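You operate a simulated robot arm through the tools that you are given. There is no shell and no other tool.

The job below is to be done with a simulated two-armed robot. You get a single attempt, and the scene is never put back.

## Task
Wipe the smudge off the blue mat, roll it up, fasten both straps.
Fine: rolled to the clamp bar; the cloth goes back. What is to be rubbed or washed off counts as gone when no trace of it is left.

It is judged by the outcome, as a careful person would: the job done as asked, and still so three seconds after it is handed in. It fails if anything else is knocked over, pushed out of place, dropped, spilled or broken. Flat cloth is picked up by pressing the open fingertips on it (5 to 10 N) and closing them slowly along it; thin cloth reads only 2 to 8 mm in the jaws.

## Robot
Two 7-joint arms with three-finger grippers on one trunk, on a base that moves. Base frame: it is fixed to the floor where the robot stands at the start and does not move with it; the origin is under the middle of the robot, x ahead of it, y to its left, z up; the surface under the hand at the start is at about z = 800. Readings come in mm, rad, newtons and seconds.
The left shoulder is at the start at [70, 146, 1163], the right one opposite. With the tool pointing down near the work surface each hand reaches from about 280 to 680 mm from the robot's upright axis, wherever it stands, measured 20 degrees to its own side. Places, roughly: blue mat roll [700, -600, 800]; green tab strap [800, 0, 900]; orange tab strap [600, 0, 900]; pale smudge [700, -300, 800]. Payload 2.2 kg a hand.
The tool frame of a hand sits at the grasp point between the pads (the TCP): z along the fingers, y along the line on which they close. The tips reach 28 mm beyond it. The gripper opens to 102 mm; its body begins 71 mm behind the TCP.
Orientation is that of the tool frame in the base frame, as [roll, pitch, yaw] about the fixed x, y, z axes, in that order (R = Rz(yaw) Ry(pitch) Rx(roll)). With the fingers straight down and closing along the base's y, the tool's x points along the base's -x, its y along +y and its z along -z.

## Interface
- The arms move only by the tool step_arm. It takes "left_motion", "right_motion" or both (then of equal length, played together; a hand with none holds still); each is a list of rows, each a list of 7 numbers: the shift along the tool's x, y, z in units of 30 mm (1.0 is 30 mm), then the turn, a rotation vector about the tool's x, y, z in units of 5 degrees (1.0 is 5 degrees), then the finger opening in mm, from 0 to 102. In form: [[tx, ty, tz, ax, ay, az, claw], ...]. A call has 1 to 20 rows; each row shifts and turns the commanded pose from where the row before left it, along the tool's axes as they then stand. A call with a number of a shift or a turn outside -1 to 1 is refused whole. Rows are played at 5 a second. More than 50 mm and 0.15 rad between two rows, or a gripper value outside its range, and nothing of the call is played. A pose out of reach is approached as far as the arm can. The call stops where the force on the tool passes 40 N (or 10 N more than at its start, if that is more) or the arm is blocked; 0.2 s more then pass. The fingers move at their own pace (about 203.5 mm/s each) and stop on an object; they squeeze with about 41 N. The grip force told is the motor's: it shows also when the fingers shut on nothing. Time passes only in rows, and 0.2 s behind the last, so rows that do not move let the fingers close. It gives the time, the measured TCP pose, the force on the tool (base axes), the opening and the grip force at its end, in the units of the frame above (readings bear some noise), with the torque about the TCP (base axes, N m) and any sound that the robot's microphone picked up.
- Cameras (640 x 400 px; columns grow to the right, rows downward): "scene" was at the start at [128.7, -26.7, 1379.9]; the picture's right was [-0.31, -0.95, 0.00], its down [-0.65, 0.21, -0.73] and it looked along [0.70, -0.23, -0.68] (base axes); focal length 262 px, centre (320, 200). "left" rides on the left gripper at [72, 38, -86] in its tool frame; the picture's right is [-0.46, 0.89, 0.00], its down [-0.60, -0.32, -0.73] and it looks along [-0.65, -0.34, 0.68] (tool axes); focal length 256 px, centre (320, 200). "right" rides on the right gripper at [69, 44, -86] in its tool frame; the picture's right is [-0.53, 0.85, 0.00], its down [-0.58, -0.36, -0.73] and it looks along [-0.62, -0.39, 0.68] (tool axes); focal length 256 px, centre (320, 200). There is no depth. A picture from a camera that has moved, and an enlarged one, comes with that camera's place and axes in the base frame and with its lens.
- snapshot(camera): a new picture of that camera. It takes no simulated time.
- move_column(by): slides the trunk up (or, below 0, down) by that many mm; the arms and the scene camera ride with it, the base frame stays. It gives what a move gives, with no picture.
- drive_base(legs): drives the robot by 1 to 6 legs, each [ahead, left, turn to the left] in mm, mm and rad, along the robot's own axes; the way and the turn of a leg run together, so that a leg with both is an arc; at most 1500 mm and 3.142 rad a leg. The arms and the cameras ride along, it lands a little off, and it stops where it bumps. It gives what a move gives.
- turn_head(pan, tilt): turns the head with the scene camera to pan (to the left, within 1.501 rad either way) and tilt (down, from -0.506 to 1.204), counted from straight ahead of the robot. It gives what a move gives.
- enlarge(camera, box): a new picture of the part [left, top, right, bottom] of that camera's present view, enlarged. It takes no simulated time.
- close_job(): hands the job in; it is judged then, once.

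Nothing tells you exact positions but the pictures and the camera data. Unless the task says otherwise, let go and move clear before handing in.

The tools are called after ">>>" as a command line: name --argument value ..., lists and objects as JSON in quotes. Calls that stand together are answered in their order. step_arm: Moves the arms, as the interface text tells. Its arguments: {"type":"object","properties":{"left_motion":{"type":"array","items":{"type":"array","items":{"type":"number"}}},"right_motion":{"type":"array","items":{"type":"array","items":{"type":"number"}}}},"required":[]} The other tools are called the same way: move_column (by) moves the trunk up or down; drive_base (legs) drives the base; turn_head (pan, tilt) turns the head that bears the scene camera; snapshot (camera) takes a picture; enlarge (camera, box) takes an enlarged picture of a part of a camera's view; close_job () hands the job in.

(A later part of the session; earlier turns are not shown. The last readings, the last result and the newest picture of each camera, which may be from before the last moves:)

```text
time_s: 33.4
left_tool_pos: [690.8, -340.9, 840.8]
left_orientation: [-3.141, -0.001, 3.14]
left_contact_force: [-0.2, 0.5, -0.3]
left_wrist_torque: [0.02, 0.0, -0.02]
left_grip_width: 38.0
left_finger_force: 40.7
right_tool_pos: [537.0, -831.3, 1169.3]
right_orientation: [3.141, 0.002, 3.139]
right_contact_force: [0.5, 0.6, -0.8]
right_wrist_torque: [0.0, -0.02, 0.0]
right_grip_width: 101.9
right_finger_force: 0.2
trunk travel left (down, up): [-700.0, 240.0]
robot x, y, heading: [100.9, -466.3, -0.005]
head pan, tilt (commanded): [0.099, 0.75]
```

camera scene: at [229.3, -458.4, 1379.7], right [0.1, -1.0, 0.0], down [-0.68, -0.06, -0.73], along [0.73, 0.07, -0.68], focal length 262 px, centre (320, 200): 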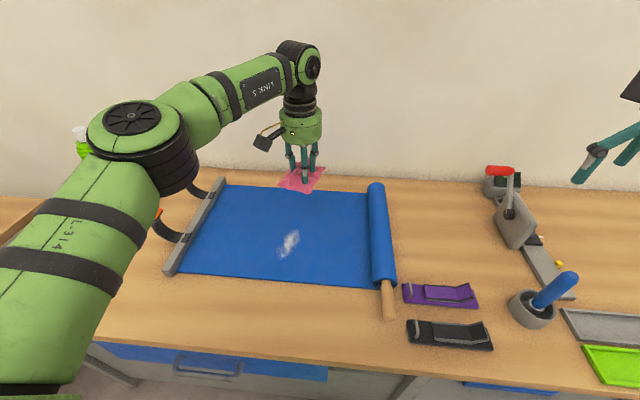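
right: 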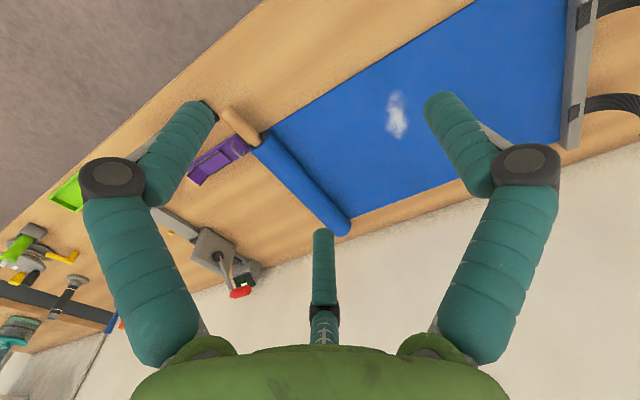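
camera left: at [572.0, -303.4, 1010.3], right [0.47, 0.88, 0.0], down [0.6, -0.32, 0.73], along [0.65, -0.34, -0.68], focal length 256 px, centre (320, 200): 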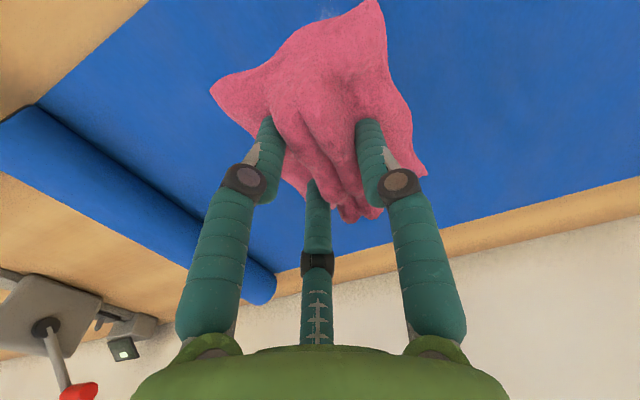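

>>> step_arm --left_motion '[[0, 0, 0.05, 0, 0, 0, 15], [0, 0, 0.05, 0, 0, 0, 15]]'

```text
time_s: 34.0
left_tool_pos: [690.7, -341.2, 836.9]
left_orientation: [-3.141, -0.001, 3.14]
left_contact_force: [0.5, 0.2, -0.4]
left_wrist_torque: [-0.03, -0.01, 0.0]
left_grip_width: 38.0
left_finger_force: 41.2
right_tool_pos: [535.8, -831.4, 1170.3]
right_orientation: [3.141, 0.0, 3.139]
right_contact_force: [0.7, 1.0, -0.2]
right_wrist_torque: [-0.01, 0.02, -0.01]
right_grip_width: 101.9
right_finger_force: 0.0
trunk travel left (down, up): [-700.0, 240.0]
robot x, y, heading: [96.1, -464.3, -0.01]
head pan, tilt (commanded): [0.099, 0.75]
```

>>> step_arm --left_motion '[[0, 0, 0.05, 0, 0, 0, 15], [0, 0, 0.05, 0, 0, 0, 15]]'

>>> enlarge --camera "scene" --box '[230, 150, 370, 270]'

```text
time_s: 34.6
left_tool_pos: [689.6, -341.5, 837.1]
left_orientation: [3.141, 0.006, -3.141]
left_contact_force: [2.2, 2.3, 17.3]
left_wrist_torque: [0.21, 0.76, -0.14]
left_grip_width: 38.0
left_finger_force: 40.8
right_tool_pos: [534.9, -831.1, 1170.8]
right_orientation: [3.141, 0.004, 3.141]
right_contact_force: [-0.5, 0.3, 0.3]
right_wrist_torque: [-0.02, 0.01, -0.01]
right_grip_width: 102.1
right_finger_force: 0.0
trunk travel left (down, up): [-700.0, 240.0]
robot x, y, heading: [96.4, -463.8, -0.007]
head pan, tilt (commanded): [0.099, 0.75]
```

```text
3.33 times, centred on (300, 210) of scene
camera zoom: at [227.6, -457.5, 1380.2], right [0.1, -1.0, 0.0], down [-0.68, -0.07, -0.73], along [0.73, 0.07, -0.68], focal length 874 px, centre (387, 167)
```

zoom: 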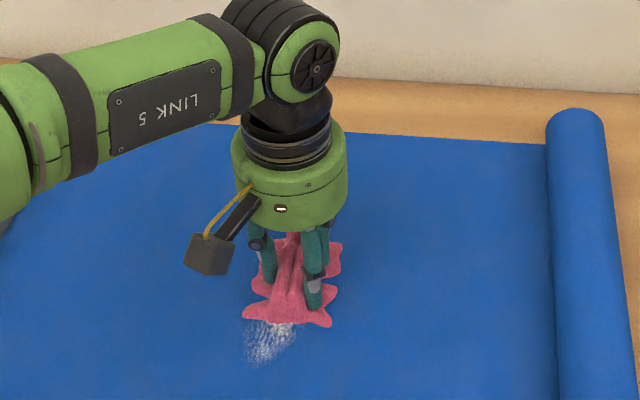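

The cloth is on the mat with about 17 N. I'll ease slightly and make a first stroke toward me along the smudge.

>>> step_arm --left_motion '[[0, 0, -0.02, 0, 0, 0, 15], [0.4, 0, 0, 0, 0, 0, 15], [0.4, 0, 0, 0, 0, 0, 15], [0.4, 0, 0, 0, 0, 0, 15], [0.4, 0, 0, 0, 0, 0, 15], [0.4, 0, 0, 0, 0, 0, 15], [0.4, 0, 0, 0, 0, 0, 15], [0.4, 0, 0, 0, 0, 0, 15]]'

>>> enlarge --camera "scene" --box '[230, 150, 370, 270]'

```text
time_s: 36.4
left_tool_pos: [606.6, -342.6, 837.7]
left_orientation: [3.141, 0.005, 3.141]
left_contact_force: [7.4, 0.2, 19.5]
left_wrist_torque: [0.08, -0.12, -0.1]
left_grip_width: 37.9
left_finger_force: 41.4
right_tool_pos: [535.8, -831.7, 1170.6]
right_orientation: [-3.141, 0.002, 3.14]
right_contact_force: [0.6, -0.7, 0.7]
right_wrist_torque: [-0.01, -0.04, 0.01]
right_grip_width: 101.9
right_finger_force: 0.1
trunk travel left (down, up): [-700.0, 240.0]
robot x, y, heading: [96.4, -462.0, -0.004]
head pan, tilt (commanded): [0.099, 0.75]
```

```text
3.33 times, centred on (300, 210) of scene
camera zoom: at [228.7, -458.0, 1379.8], right [0.1, -1.0, 0.0], down [-0.68, -0.06, -0.73], along [0.73, 0.07, -0.68], focal length 874 px, centre (387, 167)
```

zoom: 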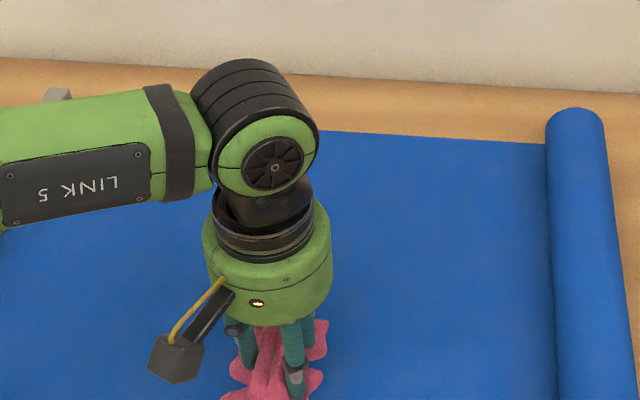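

>>> step_arm --left_motion '[[0, 0.6, -0.02, 0, 0, 0, 15], [-0.42, 0, 0, 0, 0, 0, 15], [-0.42, 0, 0, 0, 0, 0, 15], [-0.42, 0, 0, 0, 0, 0, 15], [-0.42, 0, 0, 0, 0, 0, 15], [-0.42, 0, 0, 0, 0, 0, 15], [-0.42, 0, 0, 0, 0, 0, 15], [-0.42, 0, 0, 0, 0, 0, 15], [0, 0.6, 0, 0, 0, 0, 15], [0.42, 0, 0, 0, 0, 0, 15], [0.42, 0, 0, 0, 0, 0, 15], [0.42, 0, 0, 0, 0, 0, 15], [0.42, 0, 0, 0, 0, 0, 15], [0.42, 0, 0, 0, 0, 0, 15], [0.42, 0, 0, 0, 0, 0, 15], [0.42, 0, 0, 0, 0, 0, 15]]'

>>> enlarge --camera "scene" --box '[230, 150, 370, 270]'

```text
time_s: 39.8
left_tool_pos: [608.6, -307.2, 836.8]
left_orientation: [-3.139, 0.008, 3.138]
left_contact_force: [8.7, 1.8, 21.5]
left_wrist_torque: [0.16, -0.08, -0.13]
left_grip_width: 38.1
left_finger_force: 41.3
right_tool_pos: [535.3, -832.5, 1170.2]
right_orientation: [-3.141, 0.002, 3.139]
right_contact_force: [-0.2, 0.0, 0.5]
right_wrist_torque: [-0.03, 0.0, 0.01]
right_grip_width: 102.0
right_finger_force: 0.0
trunk travel left (down, up): [-700.0, 240.0]
robot x, y, heading: [96.9, -466.4, -0.009]
head pan, tilt (commanded): [0.099, 0.75]
```

```text
3.33 times, centred on (300, 210) of scene
camera zoom: at [228.6, -458.0, 1379.8], right [0.1, -1.0, 0.0], down [-0.68, -0.07, -0.73], along [0.73, 0.07, -0.68], focal length 874 px, centre (387, 167)
```

zoom: 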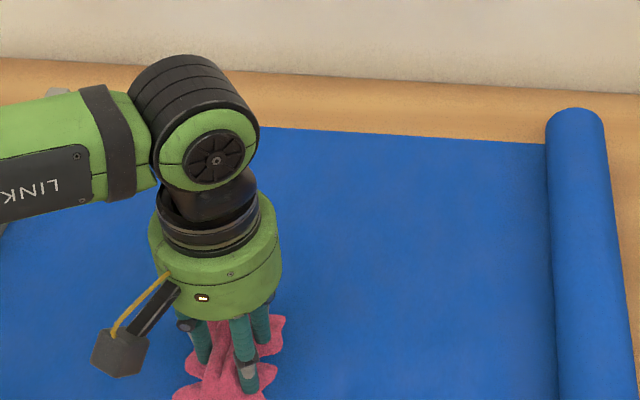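

Most is gone; one more pass on the right side and far end, then I'll lift and check.

>>> step_arm --left_motion '[[0, -0.6, -0.02, 0, 0, 0, 15], [0, -0.6, 0, 0, 0, 0, 15], [0, -0.6, 0, 0, 0, 0, 15], [-0.43, 0, 0, 0, 0, 0, 15], [-0.43, 0, 0, 0, 0, 0, 15], [-0.43, 0, 0, 0, 0, 0, 15], [-0.43, 0, 0, 0, 0, 0, 15], [-0.43, 0, 0, 0, 0, 0, 15], [-0.43, 0, 0, 0, 0, 0, 15], [-0.43, 0, 0, 0, 0, 0, 15], [0, 0.6, 0, 0, 0, 0, 15], [0, 0.6, 0, 0, 0, 0, 15], [0.3, -0.6, 0, 0, 0, 0, 15], [0.3, -0.3, -0.1, 0, 0, 0, 15], [0, 0, -0.9, 0, 0, 0, 15], [0, 0, -1, 0, 0, 0, 15]]'

>>> snapshot --camera "scene"

```text
time_s: 43.2
left_tool_pos: [677.3, -351.1, 895.2]
left_orientation: [-3.142, 0.002, 3.141]
left_contact_force: [0.0, -0.4, -0.4]
left_wrist_torque: [0.01, -0.04, 0.01]
left_grip_width: 38.3
left_finger_force: 40.7
right_tool_pos: [536.8, -831.2, 1170.3]
right_orientation: [-3.141, 0.003, 3.14]
right_contact_force: [0.1, 0.2, -0.1]
right_wrist_torque: [0.0, -0.03, -0.04]
right_grip_width: 102.0
right_finger_force: 0.1
trunk travel left (down, up): [-700.0, 240.0]
robot x, y, heading: [97.1, -461.0, -0.004]
head pan, tilt (commanded): [0.099, 0.75]
```

```text
taken
camera scene: at [229.3, -457.5, 1379.6], right [0.1, -1.0, 0.0], down [-0.68, -0.07, -0.73], along [0.73, 0.07, -0.68], focal length 262 px, centre (320, 200)
```

scene: 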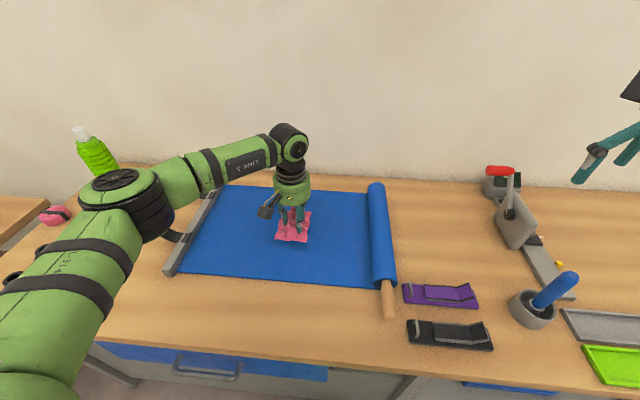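

>>> step_arm --left_motion '[[0.8, -0.3, -0.5, 0, 0, 0, 15], [0.8, -0.3, -0.5, 0, 0, 0, 15], [0.8, -0.3, -0.5, 0, 0, 0, 15], [0.8, -0.3, -0.5, 0, 0, 0, 15], [0.8, -0.3, -0.2, 0, 0, 0, 15], [0.8, -0.3, 0, 0, 0, 0, 15]]'

>>> snapshot --camera "scene"

>>> enlarge --camera "scene" --box '[240, 190, 360, 280]'

>>> snapshot --camera "left"

```text
time_s: 44.6
left_tool_pos: [533.9, -405.0, 963.8]
left_orientation: [3.14, 0.001, -3.141]
left_contact_force: [-0.6, -0.1, -0.3]
left_wrist_torque: [-0.03, -0.01, -0.02]
left_grip_width: 37.9
left_finger_force: 40.6
right_tool_pos: [537.0, -830.5, 1171.4]
right_orientation: [3.14, 0.003, 3.14]
right_contact_force: [-0.4, -0.1, -0.3]
right_wrist_torque: [0.04, 0.0, -0.01]
right_grip_width: 101.9
right_finger_force: 0.0
trunk travel left (down, up): [-700.0, 240.0]
robot x, y, heading: [101.7, -463.4, -0.004]
head pan, tilt (commanded): [0.099, 0.75]
```

```text
taken
camera scene: at [229.6, -457.4, 1379.7], right [0.1, -1.0, 0.0], down [-0.68, -0.07, -0.73], along [0.73, 0.07, -0.68], focal length 262 px, centre (320, 200)
```

scene: 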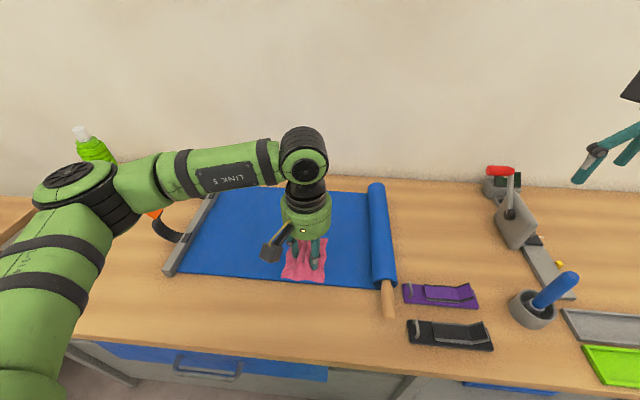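

```text
4.44 times, centred on (300, 235) of scene
camera zoom: at [229.6, -457.4, 1379.7], right [0.1, -1.0, 0.0], down [-0.68, -0.07, -0.73], along [0.73, 0.07, -0.68], focal length 1165 px, centre (409, 44)
```

zoom: 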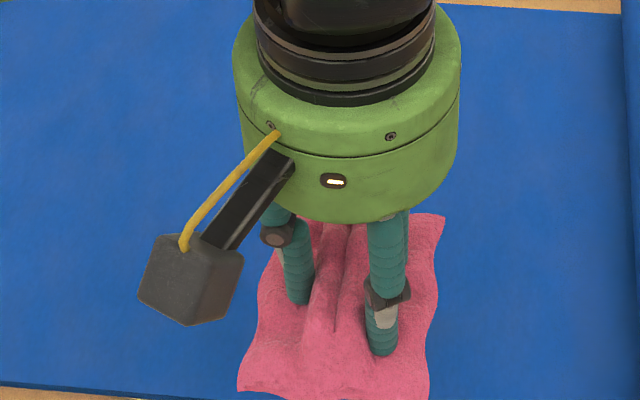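

```text
taken
camera left: at [461.4, -367.7, 1049.8], right [0.47, 0.89, 0.0], down [0.6, -0.32, 0.73], along [0.65, -0.34, -0.68], focal length 256 px, centre (320, 200)
```

left: 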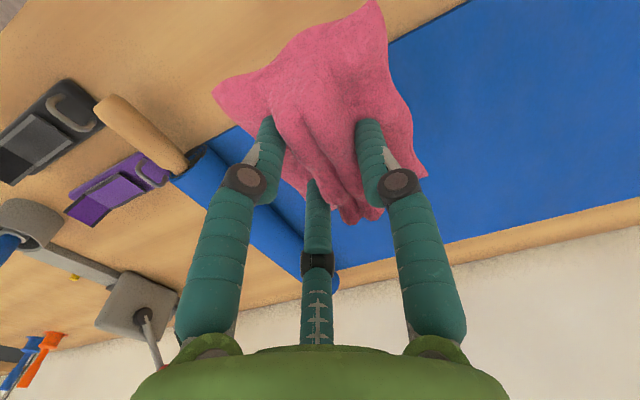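

The hand blocks the view here. I'll drive back toward the starting place (also where the cloth goes) and check the mat from there before letting go of the cloth.

>>> drive_base --legs '[[-97, 0, 0], [0, 463, 0]]'

>>> turn_head --pan -0.314 --tilt 0.747

>>> snapshot --camera "scene"

>>> enlarge --camera "scene" --box '[310, 170, 420, 240]'

```text
time_s: 48.1
left_tool_pos: [438.3, 54.5, 961.6]
left_orientation: [3.141, -0.001, -3.14]
left_contact_force: [-0.9, 0.2, -0.6]
left_wrist_torque: [0.02, 0.02, -0.02]
left_grip_width: 38.1
left_finger_force: 41.3
right_tool_pos: [441.1, -371.3, 1170.0]
right_orientation: [3.141, 0.002, -3.142]
right_contact_force: [-0.1, 0.2, 0.8]
right_wrist_torque: [0.01, 0.0, 0.03]
right_grip_width: 102.1
right_finger_force: 0.1
trunk travel left (down, up): [-700.0, 240.0]
robot x, y, heading: [4.4, -1.9, -0.002]
head pan, tilt (commanded): [0.099, 0.75]
```

```text
time_s: 49.0
left_tool_pos: [438.0, 55.2, 963.5]
left_orientation: [-3.142, -0.002, -3.14]
left_contact_force: [0.4, -0.1, -0.5]
left_wrist_torque: [0.01, 0.01, 0.01]
left_grip_width: 37.9
left_finger_force: 40.9
right_tool_pos: [441.5, -370.6, 1170.2]
right_orientation: [-3.141, 0.002, -3.14]
right_contact_force: [0.8, -0.3, -0.4]
right_wrist_torque: [-0.01, 0.01, -0.01]
right_grip_width: 101.8
right_finger_force: 0.2
trunk travel left (down, up): [-700.0, 240.0]
robot x, y, heading: [4.6, -6.8, -0.002]
head pan, tilt (commanded): [-0.314, 0.747]
```

```text
taken
camera scene: at [130.7, -31.6, 1379.9], right [-0.31, -0.95, 0.0], down [-0.65, 0.21, -0.73], along [0.7, -0.23, -0.68], focal length 262 px, centre (320, 200)
```

scene: 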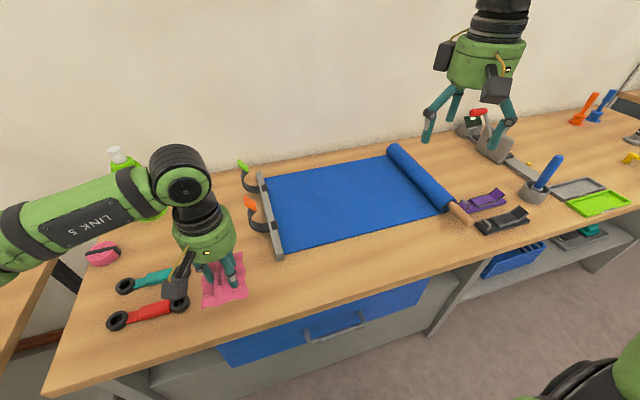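

```text
5.71 times, centred on (365, 205) of scene
camera zoom: at [130.7, -31.6, 1379.9], right [-0.31, -0.95, 0.0], down [-0.65, 0.21, -0.73], along [0.7, -0.23, -0.68], focal length 1498 px, centre (63, 171)
```

zoom: 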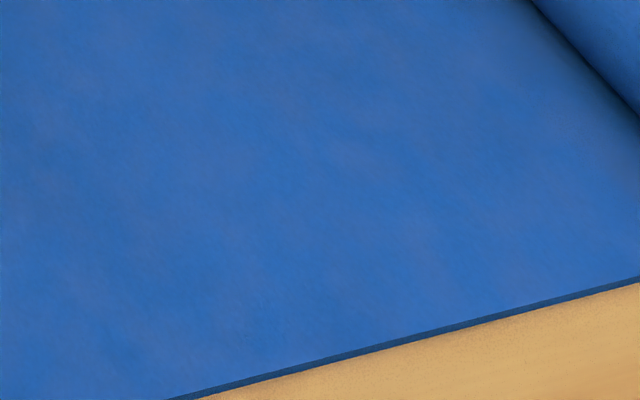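

The mat looks clean. I'll double-check the exact spot at higher zoom.

>>> enlarge --camera "scene" --box '[335, 185, 385, 220]'

>>> enlarge --camera "scene" --box '[285, 180, 335, 215]'

>>> enlarge --camera "right" --box '[330, 60, 480, 160]'

```text
11.43 times, centred on (360, 202) of scene
camera zoom: at [130.7, -31.6, 1379.9], right [-0.31, -0.95, 0.0], down [-0.65, 0.21, -0.73], along [0.7, -0.23, -0.68], focal length 2996 px, centre (-137, 171)
```

zoom: 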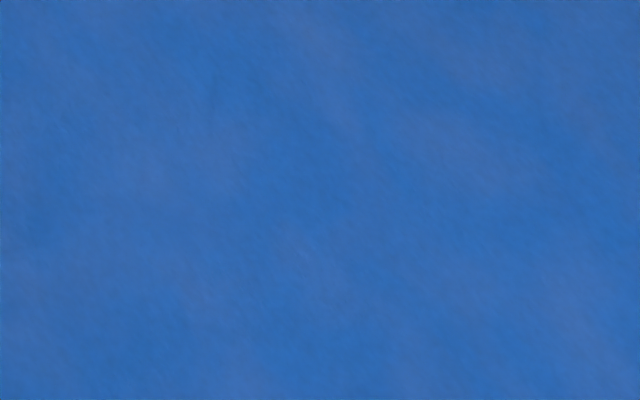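

```text
11.43 times, centred on (310, 198) of scene
camera zoom: at [130.7, -31.6, 1379.9], right [-0.31, -0.95, 0.0], down [-0.65, 0.21, -0.73], along [0.7, -0.23, -0.68], focal length 2996 px, centre (434, 229)
```

zoom: 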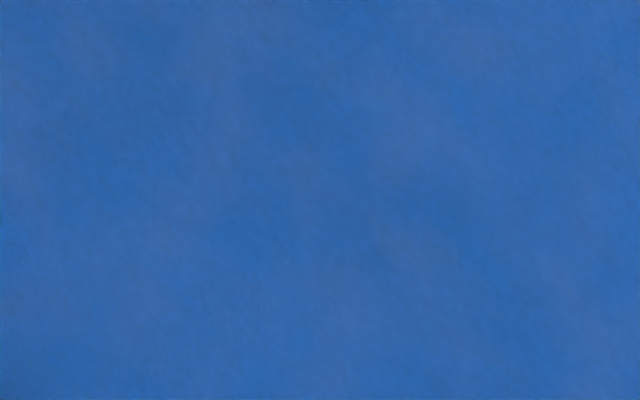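

```text
4.00 times, centred on (405, 110) of right
camera zoom: at [371.6, -327.4, 1255.2], right [0.53, 0.85, 0.0], down [0.58, -0.36, 0.73], along [0.62, -0.39, -0.68], focal length 1024 px, centre (-20, 560)
```

zoom: 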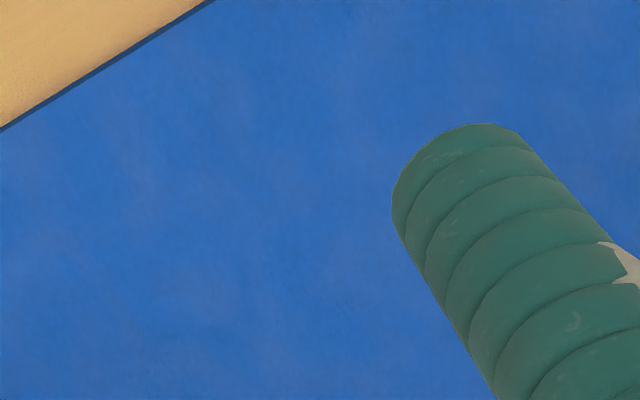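

No trace remains. Now I'll set the cloth back where it lay, at TCP (478, 42).

>>> step_arm --left_motion '[[-0.45, -0.15, 1, 0, 0, 0, 15], [-0.45, -0.15, 1, 0, 0, 0, 15], [-0.45, -0.15, 1, 0, 0, 0, 15], [0, 0, 0.75, 0, 0, 0, 15], [0, 0, 0.2, 0, 0, 0, 15], [0, 0, 0.1, 0, 0, 0, 15]]'

```text
time_s: 50.4
left_tool_pos: [479.3, 42.3, 840.1]
left_orientation: [-3.141, 0.001, 3.14]
left_contact_force: [-1.1, 0.2, 0.3]
left_wrist_torque: [0.0, -0.02, -0.04]
left_grip_width: 37.8
left_finger_force: 41.0
right_tool_pos: [442.2, -371.9, 1170.6]
right_orientation: [-3.141, 0.001, -3.141]
right_contact_force: [0.4, -0.1, -0.8]
right_wrist_torque: [0.01, 0.0, 0.0]
right_grip_width: 101.9
right_finger_force: 0.0
trunk travel left (down, up): [-700.0, 240.0]
robot x, y, heading: [2.9, -8.2, -0.003]
head pan, tilt (commanded): [-0.314, 0.747]
```

>>> step_arm --left_motion '[[0, 0, 0.05, 0, 0, 0, 15], [0, 0, 0.05, 0, 0, 0, 15], [0, 0, 0.05, 0, 0, 0, 15]]'

```text
time_s: 51.2
left_tool_pos: [477.2, 42.3, 837.7]
left_orientation: [-3.141, 0.002, -3.139]
left_contact_force: [-0.2, 0.1, 5.9]
left_wrist_torque: [0.09, 0.13, -0.02]
left_grip_width: 37.8
left_finger_force: 41.3
right_tool_pos: [440.4, -372.4, 1170.9]
right_orientation: [-3.142, 0.003, -3.141]
right_contact_force: [0.0, -0.5, -0.4]
right_wrist_torque: [0.0, -0.02, -0.02]
right_grip_width: 102.0
right_finger_force: 0.0
trunk travel left (down, up): [-700.0, 240.0]
robot x, y, heading: [1.9, -3.3, -0.002]
head pan, tilt (commanded): [-0.314, 0.747]
```

The cloth touches the table again. I'll open the fingers and lift straight up.

>>> step_arm --left_motion '[[0, 0, 0, 0, 0, 0, 42], [0, 0, -0.05, 0, 0, 0, 48], [0, 0, -0.1, 0, 0, 0, 56], [0, 0, -0.3, 0, 0, 0, 60], [0, 0, -1, 0, 0, 0, 60], [0, 0, -1, 0, 0, 0, 60], [0, 0, -1, 0, 0, 0, 60], [0, 0, -1, 0, 0, 0, 60]]'

>>> snapshot --camera "left"

>>> snapshot --camera "scene"

```text
time_s: 53.0
left_tool_pos: [478.5, 42.4, 970.5]
left_orientation: [3.141, 0.0, 3.141]
left_contact_force: [0.1, 0.9, -0.7]
left_wrist_torque: [0.0, -0.02, -0.01]
left_grip_width: 60.1
left_finger_force: 0.1
right_tool_pos: [441.3, -372.1, 1170.8]
right_orientation: [-3.141, 0.002, -3.141]
right_contact_force: [0.0, 0.3, 0.3]
right_wrist_torque: [-0.01, -0.03, 0.01]
right_grip_width: 102.2
right_finger_force: 0.2
trunk travel left (down, up): [-700.0, 240.0]
robot x, y, heading: [3.7, -5.9, -0.002]
head pan, tilt (commanded): [-0.314, 0.747]
```

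```text
taken
camera left: at [406.5, 78.8, 1058.5], right [0.46, 0.89, 0.0], down [0.6, -0.32, 0.73], along [0.65, -0.34, -0.68], focal length 256 px, centre (320, 200)
```

left: 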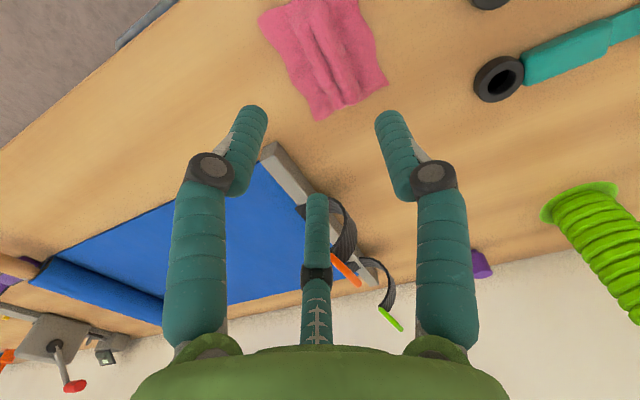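

```text
taken
camera scene: at [130.1, -32.0, 1379.9], right [-0.31, -0.95, 0.0], down [-0.65, 0.21, -0.73], along [0.7, -0.23, -0.68], focal length 262 px, centre (320, 200)
```

scene: 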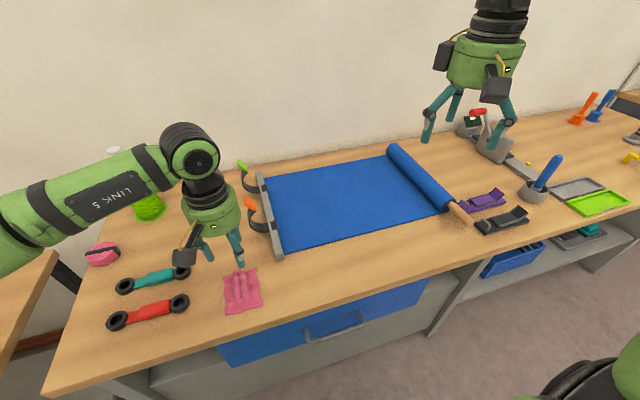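

The cloth lies back in its place. Now for the roll: I'll park the left hand high and to the left, then drive so the right hand can get behind the roll.

>>> step_arm --left_motion '[[0, 0.5, -1, 0, 0, 0, 60], [0.3, 1, -1, 0, 0, 0, 60], [0.3, 1, -1, 0, 0, 0, 60], [0.3, 1, 0, 0, 0, 0, 60], [0.3, 1, 0, 0, 0, 0, 60], [0.3, 1, 0, 0, 0, 0, 60], [0, 1, 0, 0, 0, 0, 60]]'

>>> drive_base --legs '[[0, -240, 0], [100, 0, 0]]'

>>> turn_head --pan -0.4 --tilt 0.75

>>> snapshot --camera "scene"

>>> snapshot --camera "right"

```text
time_s: 54.6
left_tool_pos: [432.9, 238.5, 1060.1]
left_orientation: [-3.141, -0.001, -3.141]
left_contact_force: [-0.8, 0.4, -0.1]
left_wrist_torque: [0.0, -0.02, 0.03]
left_grip_width: 59.8
left_finger_force: 0.2
right_tool_pos: [441.1, -370.6, 1170.0]
right_orientation: [-3.14, 0.0, 3.141]
right_contact_force: [0.0, 0.3, -0.3]
right_wrist_torque: [-0.02, 0.01, 0.02]
right_grip_width: 101.7
right_finger_force: 0.1
trunk travel left (down, up): [-700.0, 240.0]
robot x, y, heading: [1.1, -6.2, 0.003]
head pan, tilt (commanded): [-0.314, 0.747]
```

```text
time_s: 57.1
left_tool_pos: [532.9, -7.3, 1062.6]
left_orientation: [3.141, 0.002, 3.139]
left_contact_force: [-0.2, -0.2, 0.8]
left_wrist_torque: [-0.01, 0.01, 0.02]
left_grip_width: 60.0
left_finger_force: 0.0
right_tool_pos: [540.5, -614.8, 1171.5]
right_orientation: [3.14, 0.004, -3.141]
right_contact_force: [-0.4, -0.5, 0.1]
right_wrist_torque: [0.01, -0.03, -0.01]
right_grip_width: 101.7
right_finger_force: 0.1
trunk travel left (down, up): [-700.0, 240.0]
robot x, y, heading: [102.2, -248.2, -0.002]
head pan, tilt (commanded): [-0.314, 0.747]
```

```text
time_s: 57.8
left_tool_pos: [535.0, -6.8, 1061.2]
left_orientation: [-3.141, 0.0, -3.141]
left_contact_force: [0.5, -0.7, 0.3]
left_wrist_torque: [-0.03, -0.01, 0.02]
left_grip_width: 60.1
left_finger_force: 0.1
right_tool_pos: [543.3, -615.6, 1169.5]
right_orientation: [3.141, 0.001, 3.142]
right_contact_force: [-0.2, -0.3, 0.4]
right_wrist_torque: [-0.01, 0.01, 0.02]
right_grip_width: 101.9
right_finger_force: 0.1
trunk travel left (down, up): [-700.0, 240.0]
robot x, y, heading: [100.2, -250.2, 0.001]
head pan, tilt (commanded): [-0.4, 0.75]
```

```text
taken
camera scene: at [229.4, -282.0, 1379.5], right [-0.39, -0.92, 0.0], down [-0.63, 0.27, -0.73], along [0.67, -0.29, -0.68], focal length 262 px, centre (320, 200)
```

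scene: 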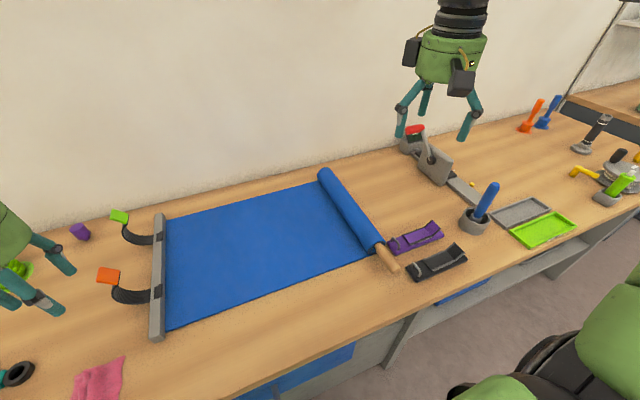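

```text
taken
camera right: at [472.7, -571.1, 1255.1], right [0.53, 0.85, 0.0], down [0.58, -0.36, 0.73], along [0.62, -0.39, -0.68], focal length 256 px, centre (320, 200)
```

right: 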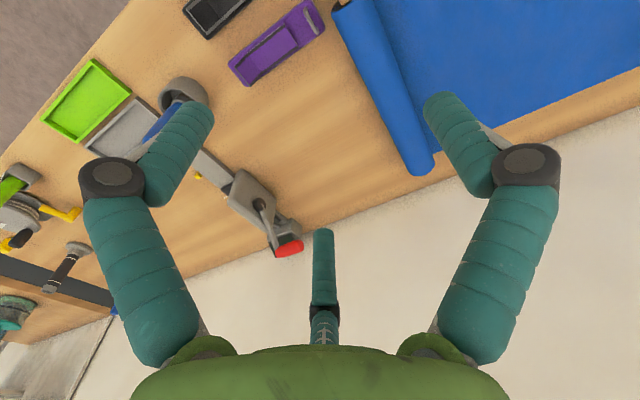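

>>> enlarge --camera "scene" --box '[300, 150, 480, 290]'

>>> enlarge --camera "right" --box '[200, 0, 460, 190]'

>>> enlarge --camera "scene" --box '[80, 190, 200, 350]'

```text
2.86 times, centred on (390, 220) of scene
camera zoom: at [229.4, -282.0, 1379.5], right [-0.39, -0.92, 0.0], down [-0.63, 0.27, -0.73], along [0.67, -0.29, -0.68], focal length 749 px, centre (120, 143)
```

zoom: 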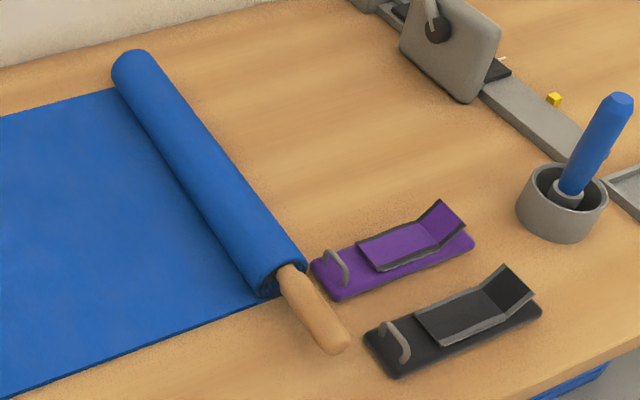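

```text
2.11 times, centred on (330, 95) of right
camera zoom: at [472.7, -571.1, 1255.1], right [0.53, 0.85, 0.0], down [0.58, -0.36, 0.73], along [0.62, -0.39, -0.68], focal length 539 px, centre (299, 421)
```

zoom: 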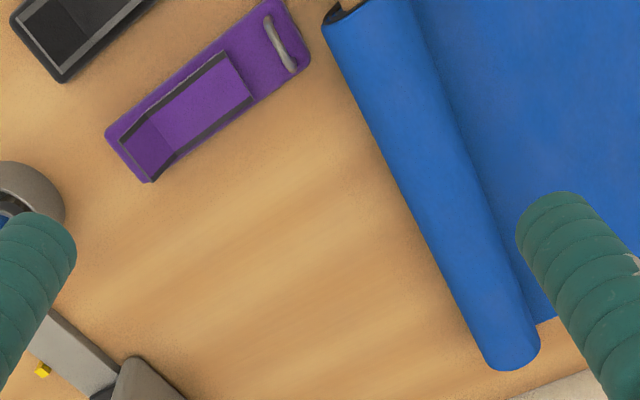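

```text
2.50 times, centred on (140, 270) of scene
camera zoom: at [229.4, -282.0, 1379.5], right [-0.39, -0.92, 0.0], down [-0.63, 0.27, -0.73], along [0.67, -0.29, -0.68], focal length 656 px, centre (770, 25)
```

zoom: 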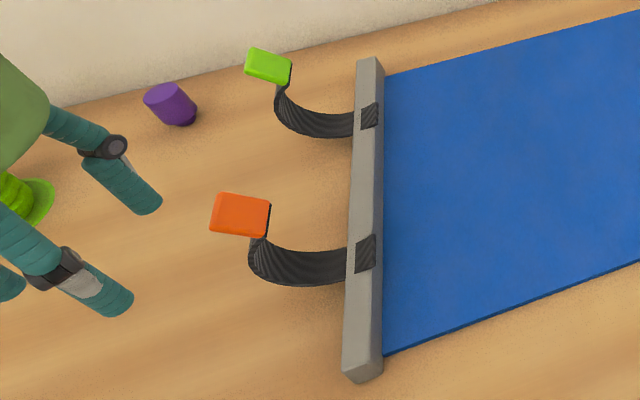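

Now I know the roll's axis is at y of about -591 with a radius of about 25. I'll bring the closed right hand down behind it (−y side) at x = 640, clear of the purple and black devices.

>>> step_arm --right_motion '[[-0.8, -0.5, 0, 0, 0, 0, 60], [-0.8, -0.5, 0, 0, 0, 0, 30], [-0.8, -0.5, 0.5, 0, 0, 0, 0], [-0.8, -0.4, 1, 0, 0, 0, 0], [0, 0, 1, 0, 0, 0, 0], [0, 0, 1, 0, 0, 0, 0], [0, 0, 1, 0, 0, 0, 0], [0, 0, 1, 0, 0, 0, 0], [0, 0, 1, 0, 0, 0, 0], [0, 0, 1, 0, 0, 0, 0]]'

>>> snapshot --camera "scene"

>>> snapshot --camera "right"

```text
time_s: 60.0
left_tool_pos: [534.4, -5.9, 1061.0]
left_orientation: [3.141, -0.001, 3.14]
left_contact_force: [0.0, -0.3, -0.1]
left_wrist_torque: [-0.03, 0.02, 0.0]
left_grip_width: 60.0
left_finger_force: 0.0
right_tool_pos: [636.1, -668.4, 943.0]
right_orientation: [-3.141, 0.002, -3.141]
right_contact_force: [-0.9, 0.5, 0.5]
right_wrist_torque: [0.01, 0.02, 0.0]
right_grip_width: 2.1
right_finger_force: 31.3
right hand out of reach, approached as far as the arm can: row 4
trunk travel left (down, up): [-700.0, 240.0]
robot x, y, heading: [100.8, -248.7, -0.004]
head pan, tilt (commanded): [-0.4, 0.75]
```

```text
taken
camera scene: at [229.4, -282.3, 1379.5], right [-0.39, -0.92, 0.0], down [-0.63, 0.27, -0.73], along [0.67, -0.29, -0.68], focal length 262 px, centre (320, 200)
```

scene: 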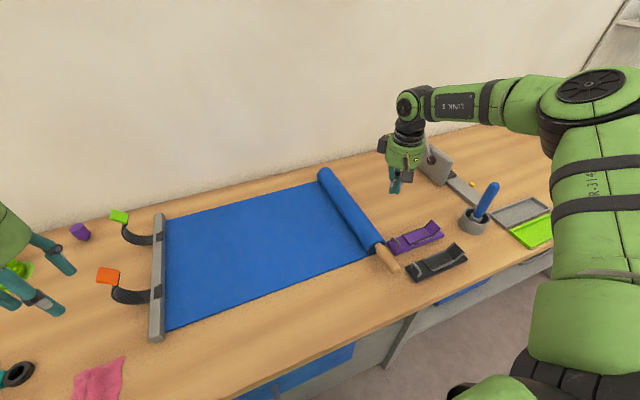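

```text
taken
camera right: at [567.2, -623.9, 1028.3], right [0.53, 0.84, 0.0], down [0.58, -0.37, 0.73], along [0.62, -0.39, -0.68], focal length 256 px, centre (320, 200)
```

right: 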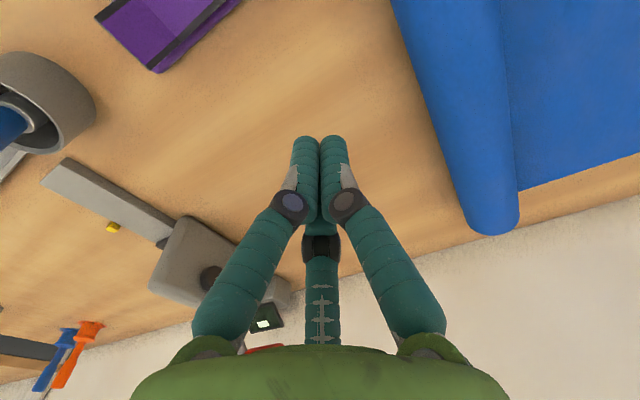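

>>> step_arm --right_motion '[[0, 0, 1, 0, 0, 0, 0], [0, 0, 1, 0, 0, 0, 0], [0, 0, 1, 0, 0, 0, 0], [0, 0, 0.4, 0, 0, 0, 0]]'

>>> snapshot --camera "right"

>>> enlarge --camera "scene" --box '[300, 130, 480, 290]'

```text
time_s: 61.0
left_tool_pos: [533.5, -7.1, 1062.3]
left_orientation: [-3.139, 0.0, -3.141]
left_contact_force: [-0.5, -0.4, 0.5]
left_wrist_torque: [0.01, -0.01, 0.01]
left_grip_width: 60.3
left_finger_force: 0.1
right_tool_pos: [618.4, -658.1, 853.8]
right_orientation: [-3.139, 0.003, 3.138]
right_contact_force: [1.4, 0.3, 0.2]
right_wrist_torque: [0.01, 0.01, -0.01]
right_grip_width: 2.0
right_finger_force: 31.3
right hand out of reach, approached as far as the arm can: row 2, 3, 4
trunk travel left (down, up): [-700.0, 240.0]
robot x, y, heading: [100.0, -248.4, -0.0]
head pan, tilt (commanded): [-0.4, 0.75]
```

```text
taken
camera right: at [548.2, -613.9, 937.6], right [0.54, 0.84, 0.0], down [0.57, -0.36, 0.73], along [0.62, -0.39, -0.68], focal length 256 px, centre (320, 200)
```

right: 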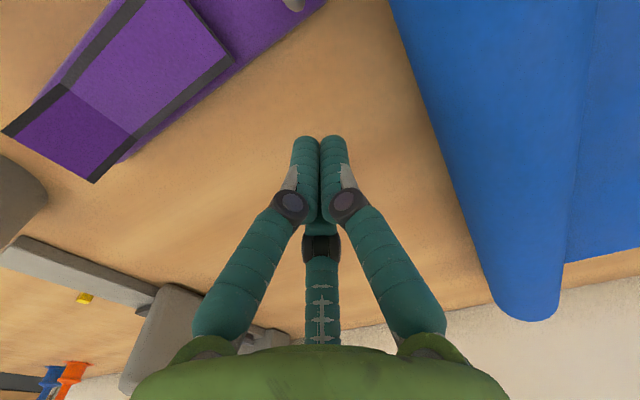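

```text
2.50 times, centred on (390, 210) of scene
camera zoom: at [228.9, -282.1, 1379.6], right [-0.39, -0.92, 0.0], down [-0.63, 0.27, -0.73], along [0.67, -0.29, -0.68], focal length 656 px, centre (145, 175)
```

zoom: 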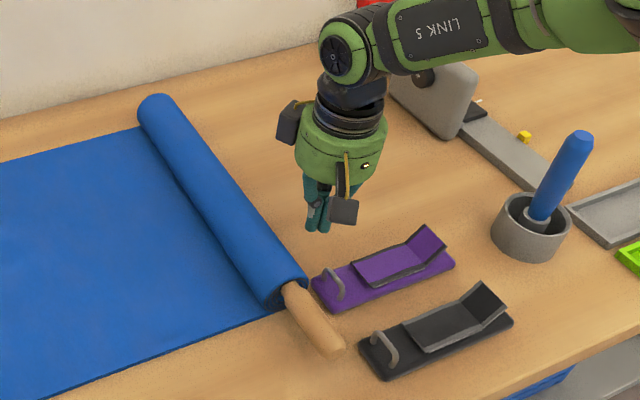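

The right arm hits a limit at this angle. I'll lift it, bring it nearer to the body's line and drive the base a bit to the right so the target lies in the comfortable zone.

>>> step_arm --right_motion '[[0, 0, -0.5, 0, 0, 0, 0], [0, 0, -1, 0, 0, 0, 0], [0, 0, -1, 0, 0, 0, 0], [0, 0, -1, 0, 0, 0, 0], [0, 0, -1, 0, 0, 0, 0], [0, 0, -1, 0, 0, 0, 0], [0, 0, -1, 0, 0, 0, 0]]'

```text
time_s: 62.6
left_tool_pos: [535.0, -5.2, 1061.3]
left_orientation: [-3.141, 0.001, -3.141]
left_contact_force: [0.1, 0.2, 0.3]
left_wrist_torque: [0.02, 0.01, 0.02]
left_grip_width: 60.0
left_finger_force: 0.0
right_tool_pos: [617.6, -655.3, 1047.0]
right_orientation: [-3.142, 0.004, -3.141]
right_contact_force: [-0.4, 0.2, -0.3]
right_wrist_torque: [0.01, 0.0, -0.01]
right_grip_width: 2.1
right_finger_force: 31.7
trunk travel left (down, up): [-700.0, 240.0]
robot x, y, heading: [104.8, -248.1, 0.001]
head pan, tilt (commanded): [-0.4, 0.75]
```

>>> step_arm --right_motion '[[0, 1, 0, 0, 0, 0, 0], [0, 1, 0, 0, 0, 0, 0], [0, 1, 0, 0, 0, 0, 0], [0, 1, 0, 0, 0, 0, 0], [0, 1, 0, 0, 0, 0, 0]]'

>>> drive_base --legs '[[0, -160, 0]]'

```text
time_s: 63.8
left_tool_pos: [533.7, -5.9, 1060.6]
left_orientation: [-3.141, 0.0, -3.141]
left_contact_force: [0.2, 1.1, -0.3]
left_wrist_torque: [0.01, 0.01, 0.02]
left_grip_width: 59.7
left_finger_force: 0.1
right_tool_pos: [616.1, -507.7, 1045.6]
right_orientation: [-3.141, 0.001, 3.141]
right_contact_force: [0.4, 0.8, -0.9]
right_wrist_torque: [-0.02, -0.02, 0.04]
right_grip_width: 2.3
right_finger_force: 31.3
trunk travel left (down, up): [-700.0, 240.0]
robot x, y, heading: [102.5, -250.8, -0.007]
head pan, tilt (commanded): [-0.4, 0.75]
```

```text
time_s: 65.2
left_tool_pos: [532.9, -163.7, 1061.0]
left_orientation: [-3.139, 0.0, -3.14]
left_contact_force: [0.5, -0.3, 0.6]
left_wrist_torque: [-0.01, 0.03, 0.02]
left_grip_width: 60.0
left_finger_force: 0.1
right_tool_pos: [616.1, -666.2, 1046.6]
right_orientation: [-3.14, 0.002, 3.141]
right_contact_force: [0.3, 0.5, -0.4]
right_wrist_torque: [-0.01, 0.03, 0.0]
right_grip_width: 2.5
right_finger_force: 31.4
trunk travel left (down, up): [-700.0, 240.0]
robot x, y, heading: [98.9, -410.2, 0.003]
head pan, tilt (commanded): [-0.4, 0.75]
```

>>> step_arm --right_motion '[[-0.7, 0, 1, 0, 0, 0, 0], [-0.7, 0, 1, 0, 0, 0, 0], [-0.7, 0, 1, 0, 0, 0, 0], [0, 0, 1, 0, 0, 0, 0], [0, 0, 1, 0, 0, 0, 0], [0, 0, 1, 0, 0, 0, 0], [0, 0, 0.6, 0, 0, 0, 0], [0, 0, 0.3, 0, 0, 0, 0]]'

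>>> snapshot --camera "right"

>>> snapshot --camera "scene"

```text
time_s: 67.0
left_tool_pos: [533.9, -166.6, 1061.7]
left_orientation: [3.141, -0.001, -3.139]
left_contact_force: [0.2, 0.5, 0.2]
left_wrist_torque: [0.0, 0.01, 0.01]
left_grip_width: 59.9
left_finger_force: 0.2
right_tool_pos: [630.1, -687.9, 866.4]
right_orientation: [3.138, 0.003, 3.14]
right_contact_force: [-0.3, -0.3, -0.6]
right_wrist_torque: [0.01, 0.02, -0.01]
right_grip_width: 2.1
right_finger_force: 31.9
right hand out of reach, approached as far as the arm can: row 3, 4, 5, 6, 7, 8
trunk travel left (down, up): [-700.0, 240.0]
robot x, y, heading: [102.9, -408.7, -0.004]
head pan, tilt (commanded): [-0.4, 0.75]
```

```text
taken
camera right: at [560.3, -643.7, 951.3], right [0.53, 0.85, 0.0], down [0.57, -0.37, 0.73], along [0.62, -0.39, -0.68], focal length 256 px, centre (320, 200)
```

right: 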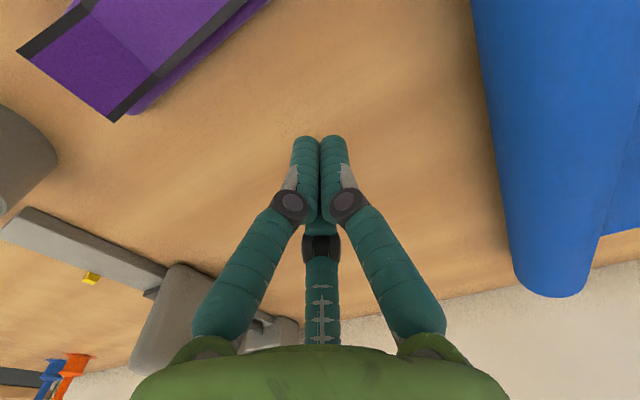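

```text
taken
camera scene: at [228.4, -441.5, 1379.6], right [-0.39, -0.92, 0.0], down [-0.63, 0.27, -0.73], along [0.67, -0.29, -0.68], focal length 262 px, centre (320, 200)
```

scene: 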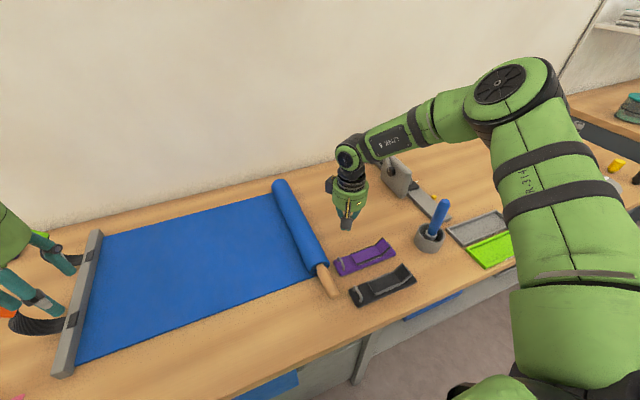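

The arm is again caught in an awkward elbow pose. Twisting the hand about its own axis freed the other arm, so I'll try the mirrored twist here while lifting a bit.

>>> step_arm --right_motion '[[0, 0, -0.5, 0, 0, -1, 0], [0, 0, 0, 0, 0, -1, 0], [0, 0, 0, 0, 0, -1, 0], [-0.5, 0, 0, 0, 0, -1, 0], [-0.5, 0, 0, 0, 0, 0, 0]]'

>>> snapshot --camera "scene"

```text
time_s: 68.2
left_tool_pos: [534.1, -165.6, 1061.3]
left_orientation: [-3.139, 0.0, -3.141]
left_contact_force: [-0.7, -0.4, 0.0]
left_wrist_torque: [-0.02, 0.03, -0.01]
left_grip_width: 60.1
left_finger_force: 0.0
right_tool_pos: [644.8, -684.5, 890.1]
right_orientation: [3.141, 0.002, -2.794]
right_contact_force: [-0.1, -1.4, 0.6]
right_wrist_torque: [0.02, 0.01, -0.01]
right_grip_width: 2.2
right_finger_force: 31.4
right hand out of reach, approached as far as the arm can: row 4, 5
trunk travel left (down, up): [-700.0, 240.0]
robot x, y, heading: [100.7, -406.4, -0.0]
head pan, tilt (commanded): [-0.4, 0.75]
```

```text
taken
camera scene: at [228.1, -441.4, 1379.6], right [-0.39, -0.92, 0.0], down [-0.63, 0.27, -0.73], along [0.67, -0.29, -0.68], focal length 262 px, centre (320, 200)
```

scene: 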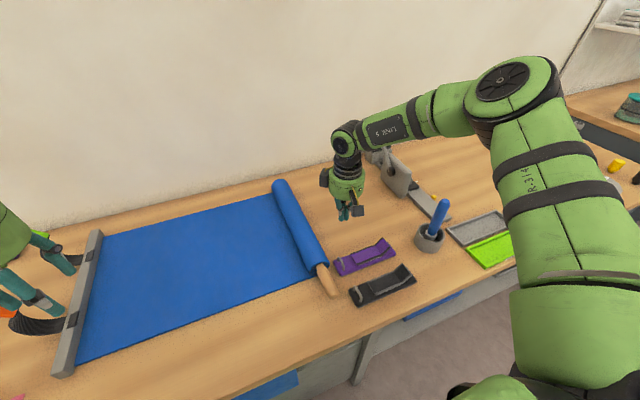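

>>> step_arm --right_motion '[[0, 0, 0, 0, 0, 1, 0], [0, 0, 0, 0, 0, 1, 0], [0, 0, 0, 0, 0, 1, 0], [0, 0, 0, 0, 0, 1, 0], [0, 0, 0, 0, 0, 1, 0], [0, 0, 0, 0, 0, 1, 0], [-0.5, 0, 0, 0, 0, 1, 0], [-0.5, 0, 0, 0, 0, 1, 0]]'

>>> snapshot --camera "scene"

```text
time_s: 70.0
left_tool_pos: [533.7, -166.1, 1060.0]
left_orientation: [3.14, 0.001, -3.14]
left_contact_force: [0.4, -0.1, -0.8]
left_wrist_torque: [-0.03, 0.03, 0.0]
left_grip_width: 60.0
left_finger_force: 0.1
right_tool_pos: [656.8, -694.8, 902.6]
right_orientation: [3.141, 0.002, 2.792]
right_contact_force: [-0.7, 0.0, 0.8]
right_wrist_torque: [-0.03, 0.02, -0.02]
right_grip_width: 2.3
right_finger_force: 31.5
right hand out of reach, approached as far as the arm can: row 7, 8
trunk travel left (down, up): [-700.0, 240.0]
robot x, y, heading: [101.8, -408.2, 0.0]
head pan, tilt (commanded): [-0.4, 0.75]
```

```text
taken
camera scene: at [228.4, -441.5, 1379.6], right [-0.39, -0.92, 0.0], down [-0.63, 0.27, -0.73], along [0.67, -0.29, -0.68], focal length 262 px, centre (320, 200)
```

scene: 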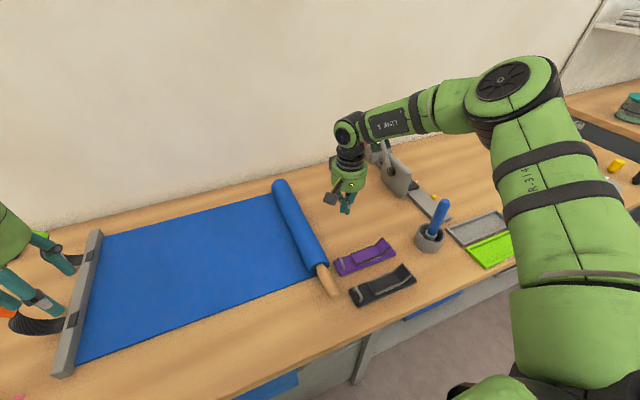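

The upper arm sits at a shoulder limit with the elbow raised. I'll return the right hand to its starting posture and approach instead with the hand closer to the body's midline.

>>> step_arm --right_motion '[[0, 0, -1, 0, 0, -1, 0], [0, 0, -1, 0, 0, -1, 0], [0, 0, -1, 0, 0, -1, 0], [0, 0, -1, 0, 0, -1, 0], [0.8, -0.5, -1, 0, 0, 0, 0], [0.8, -0.5, -1, 0, 0, 0, 0], [0.8, -0.5, -1, 0, 0, 0, 0], [0.8, -0.5, -1, 0, 0, 0, 0], [0.8, -0.5, -1, 0, 0, 0, 0]]'

>>> snapshot --camera "scene"

```text
time_s: 72.0
left_tool_pos: [531.1, -165.5, 1061.8]
left_orientation: [3.141, 0.003, -3.14]
left_contact_force: [0.5, -0.1, 0.3]
left_wrist_torque: [0.0, -0.06, 0.0]
left_grip_width: 60.2
left_finger_force: 0.1
right_tool_pos: [534.6, -773.7, 1173.2]
right_orientation: [-3.141, 0.001, -3.142]
right_contact_force: [-0.3, 1.1, 0.6]
right_wrist_torque: [-0.02, -0.03, 0.02]
right_grip_width: 1.8
right_finger_force: 31.0
trunk travel left (down, up): [-700.0, 240.0]
robot x, y, heading: [103.9, -406.0, -0.003]
head pan, tilt (commanded): [-0.4, 0.75]
```

```text
taken
camera scene: at [226.4, -441.7, 1379.8], right [-0.39, -0.92, 0.0], down [-0.63, 0.27, -0.73], along [0.67, -0.29, -0.68], focal length 262 px, centre (320, 200)
```

scene: 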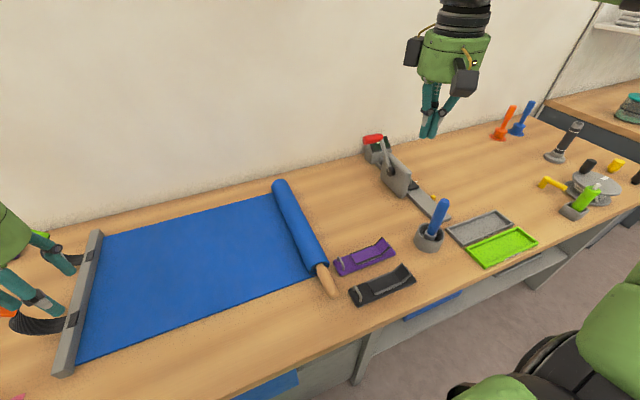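

>>> step_arm --right_motion '[[-0.14, 1, 0.26, 0, 0, 0, 0], [-0.14, 1, 0.26, 0, 0, 0, 0], [-0.14, 1, 0.26, 0, 0, 0, 0], [-0.14, 1, 0.26, 0, 0, 0, 0], [-0.14, 1, 0.26, 0, 0, 0, 0], [-0.14, 1, 0.26, 0, 0, 0, 0], [-0.14, 1, 0.26, 0, 0, 0, 0], [-0.14, 1, 0.26, 0, 0, 0, 0], [-0.14, 1, 0.26, 0, 0, 0, 0], [-0.14, 1, 0.26, 0, 0, 0, 0]]'

>>> snapshot --camera "scene"

```text
time_s: 74.2
left_tool_pos: [533.9, -165.5, 1060.3]
left_orientation: [3.141, 0.0, 3.142]
left_contact_force: [1.1, 0.0, -0.6]
left_wrist_torque: [0.02, -0.02, 0.03]
left_grip_width: 60.3
left_finger_force: 0.1
right_tool_pos: [560.4, -533.9, 1109.9]
right_orientation: [3.14, 0.002, 3.139]
right_contact_force: [-0.3, -0.5, -0.9]
right_wrist_torque: [-0.01, 0.03, -0.01]
right_grip_width: 2.1
right_finger_force: 31.0
right hand out of reach, approached as far as the arm can: row 8, 9, 10
trunk travel left (down, up): [-700.0, 240.0]
robot x, y, heading: [103.5, -410.5, -0.003]
head pan, tilt (commanded): [-0.4, 0.75]
```

```text
taken
camera scene: at [229.0, -441.3, 1379.5], right [-0.39, -0.92, 0.0], down [-0.63, 0.27, -0.73], along [0.67, -0.29, -0.68], focal length 262 px, centre (320, 200)
```

scene: 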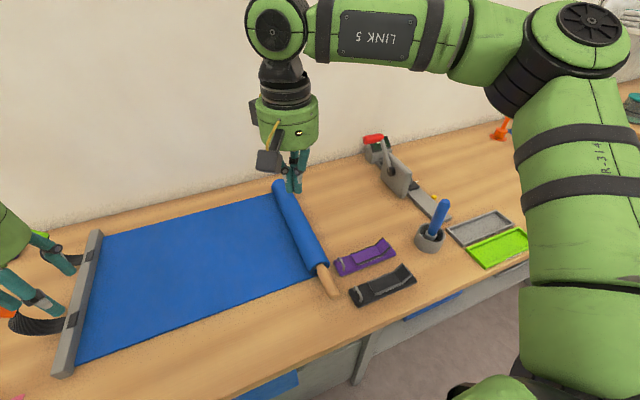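

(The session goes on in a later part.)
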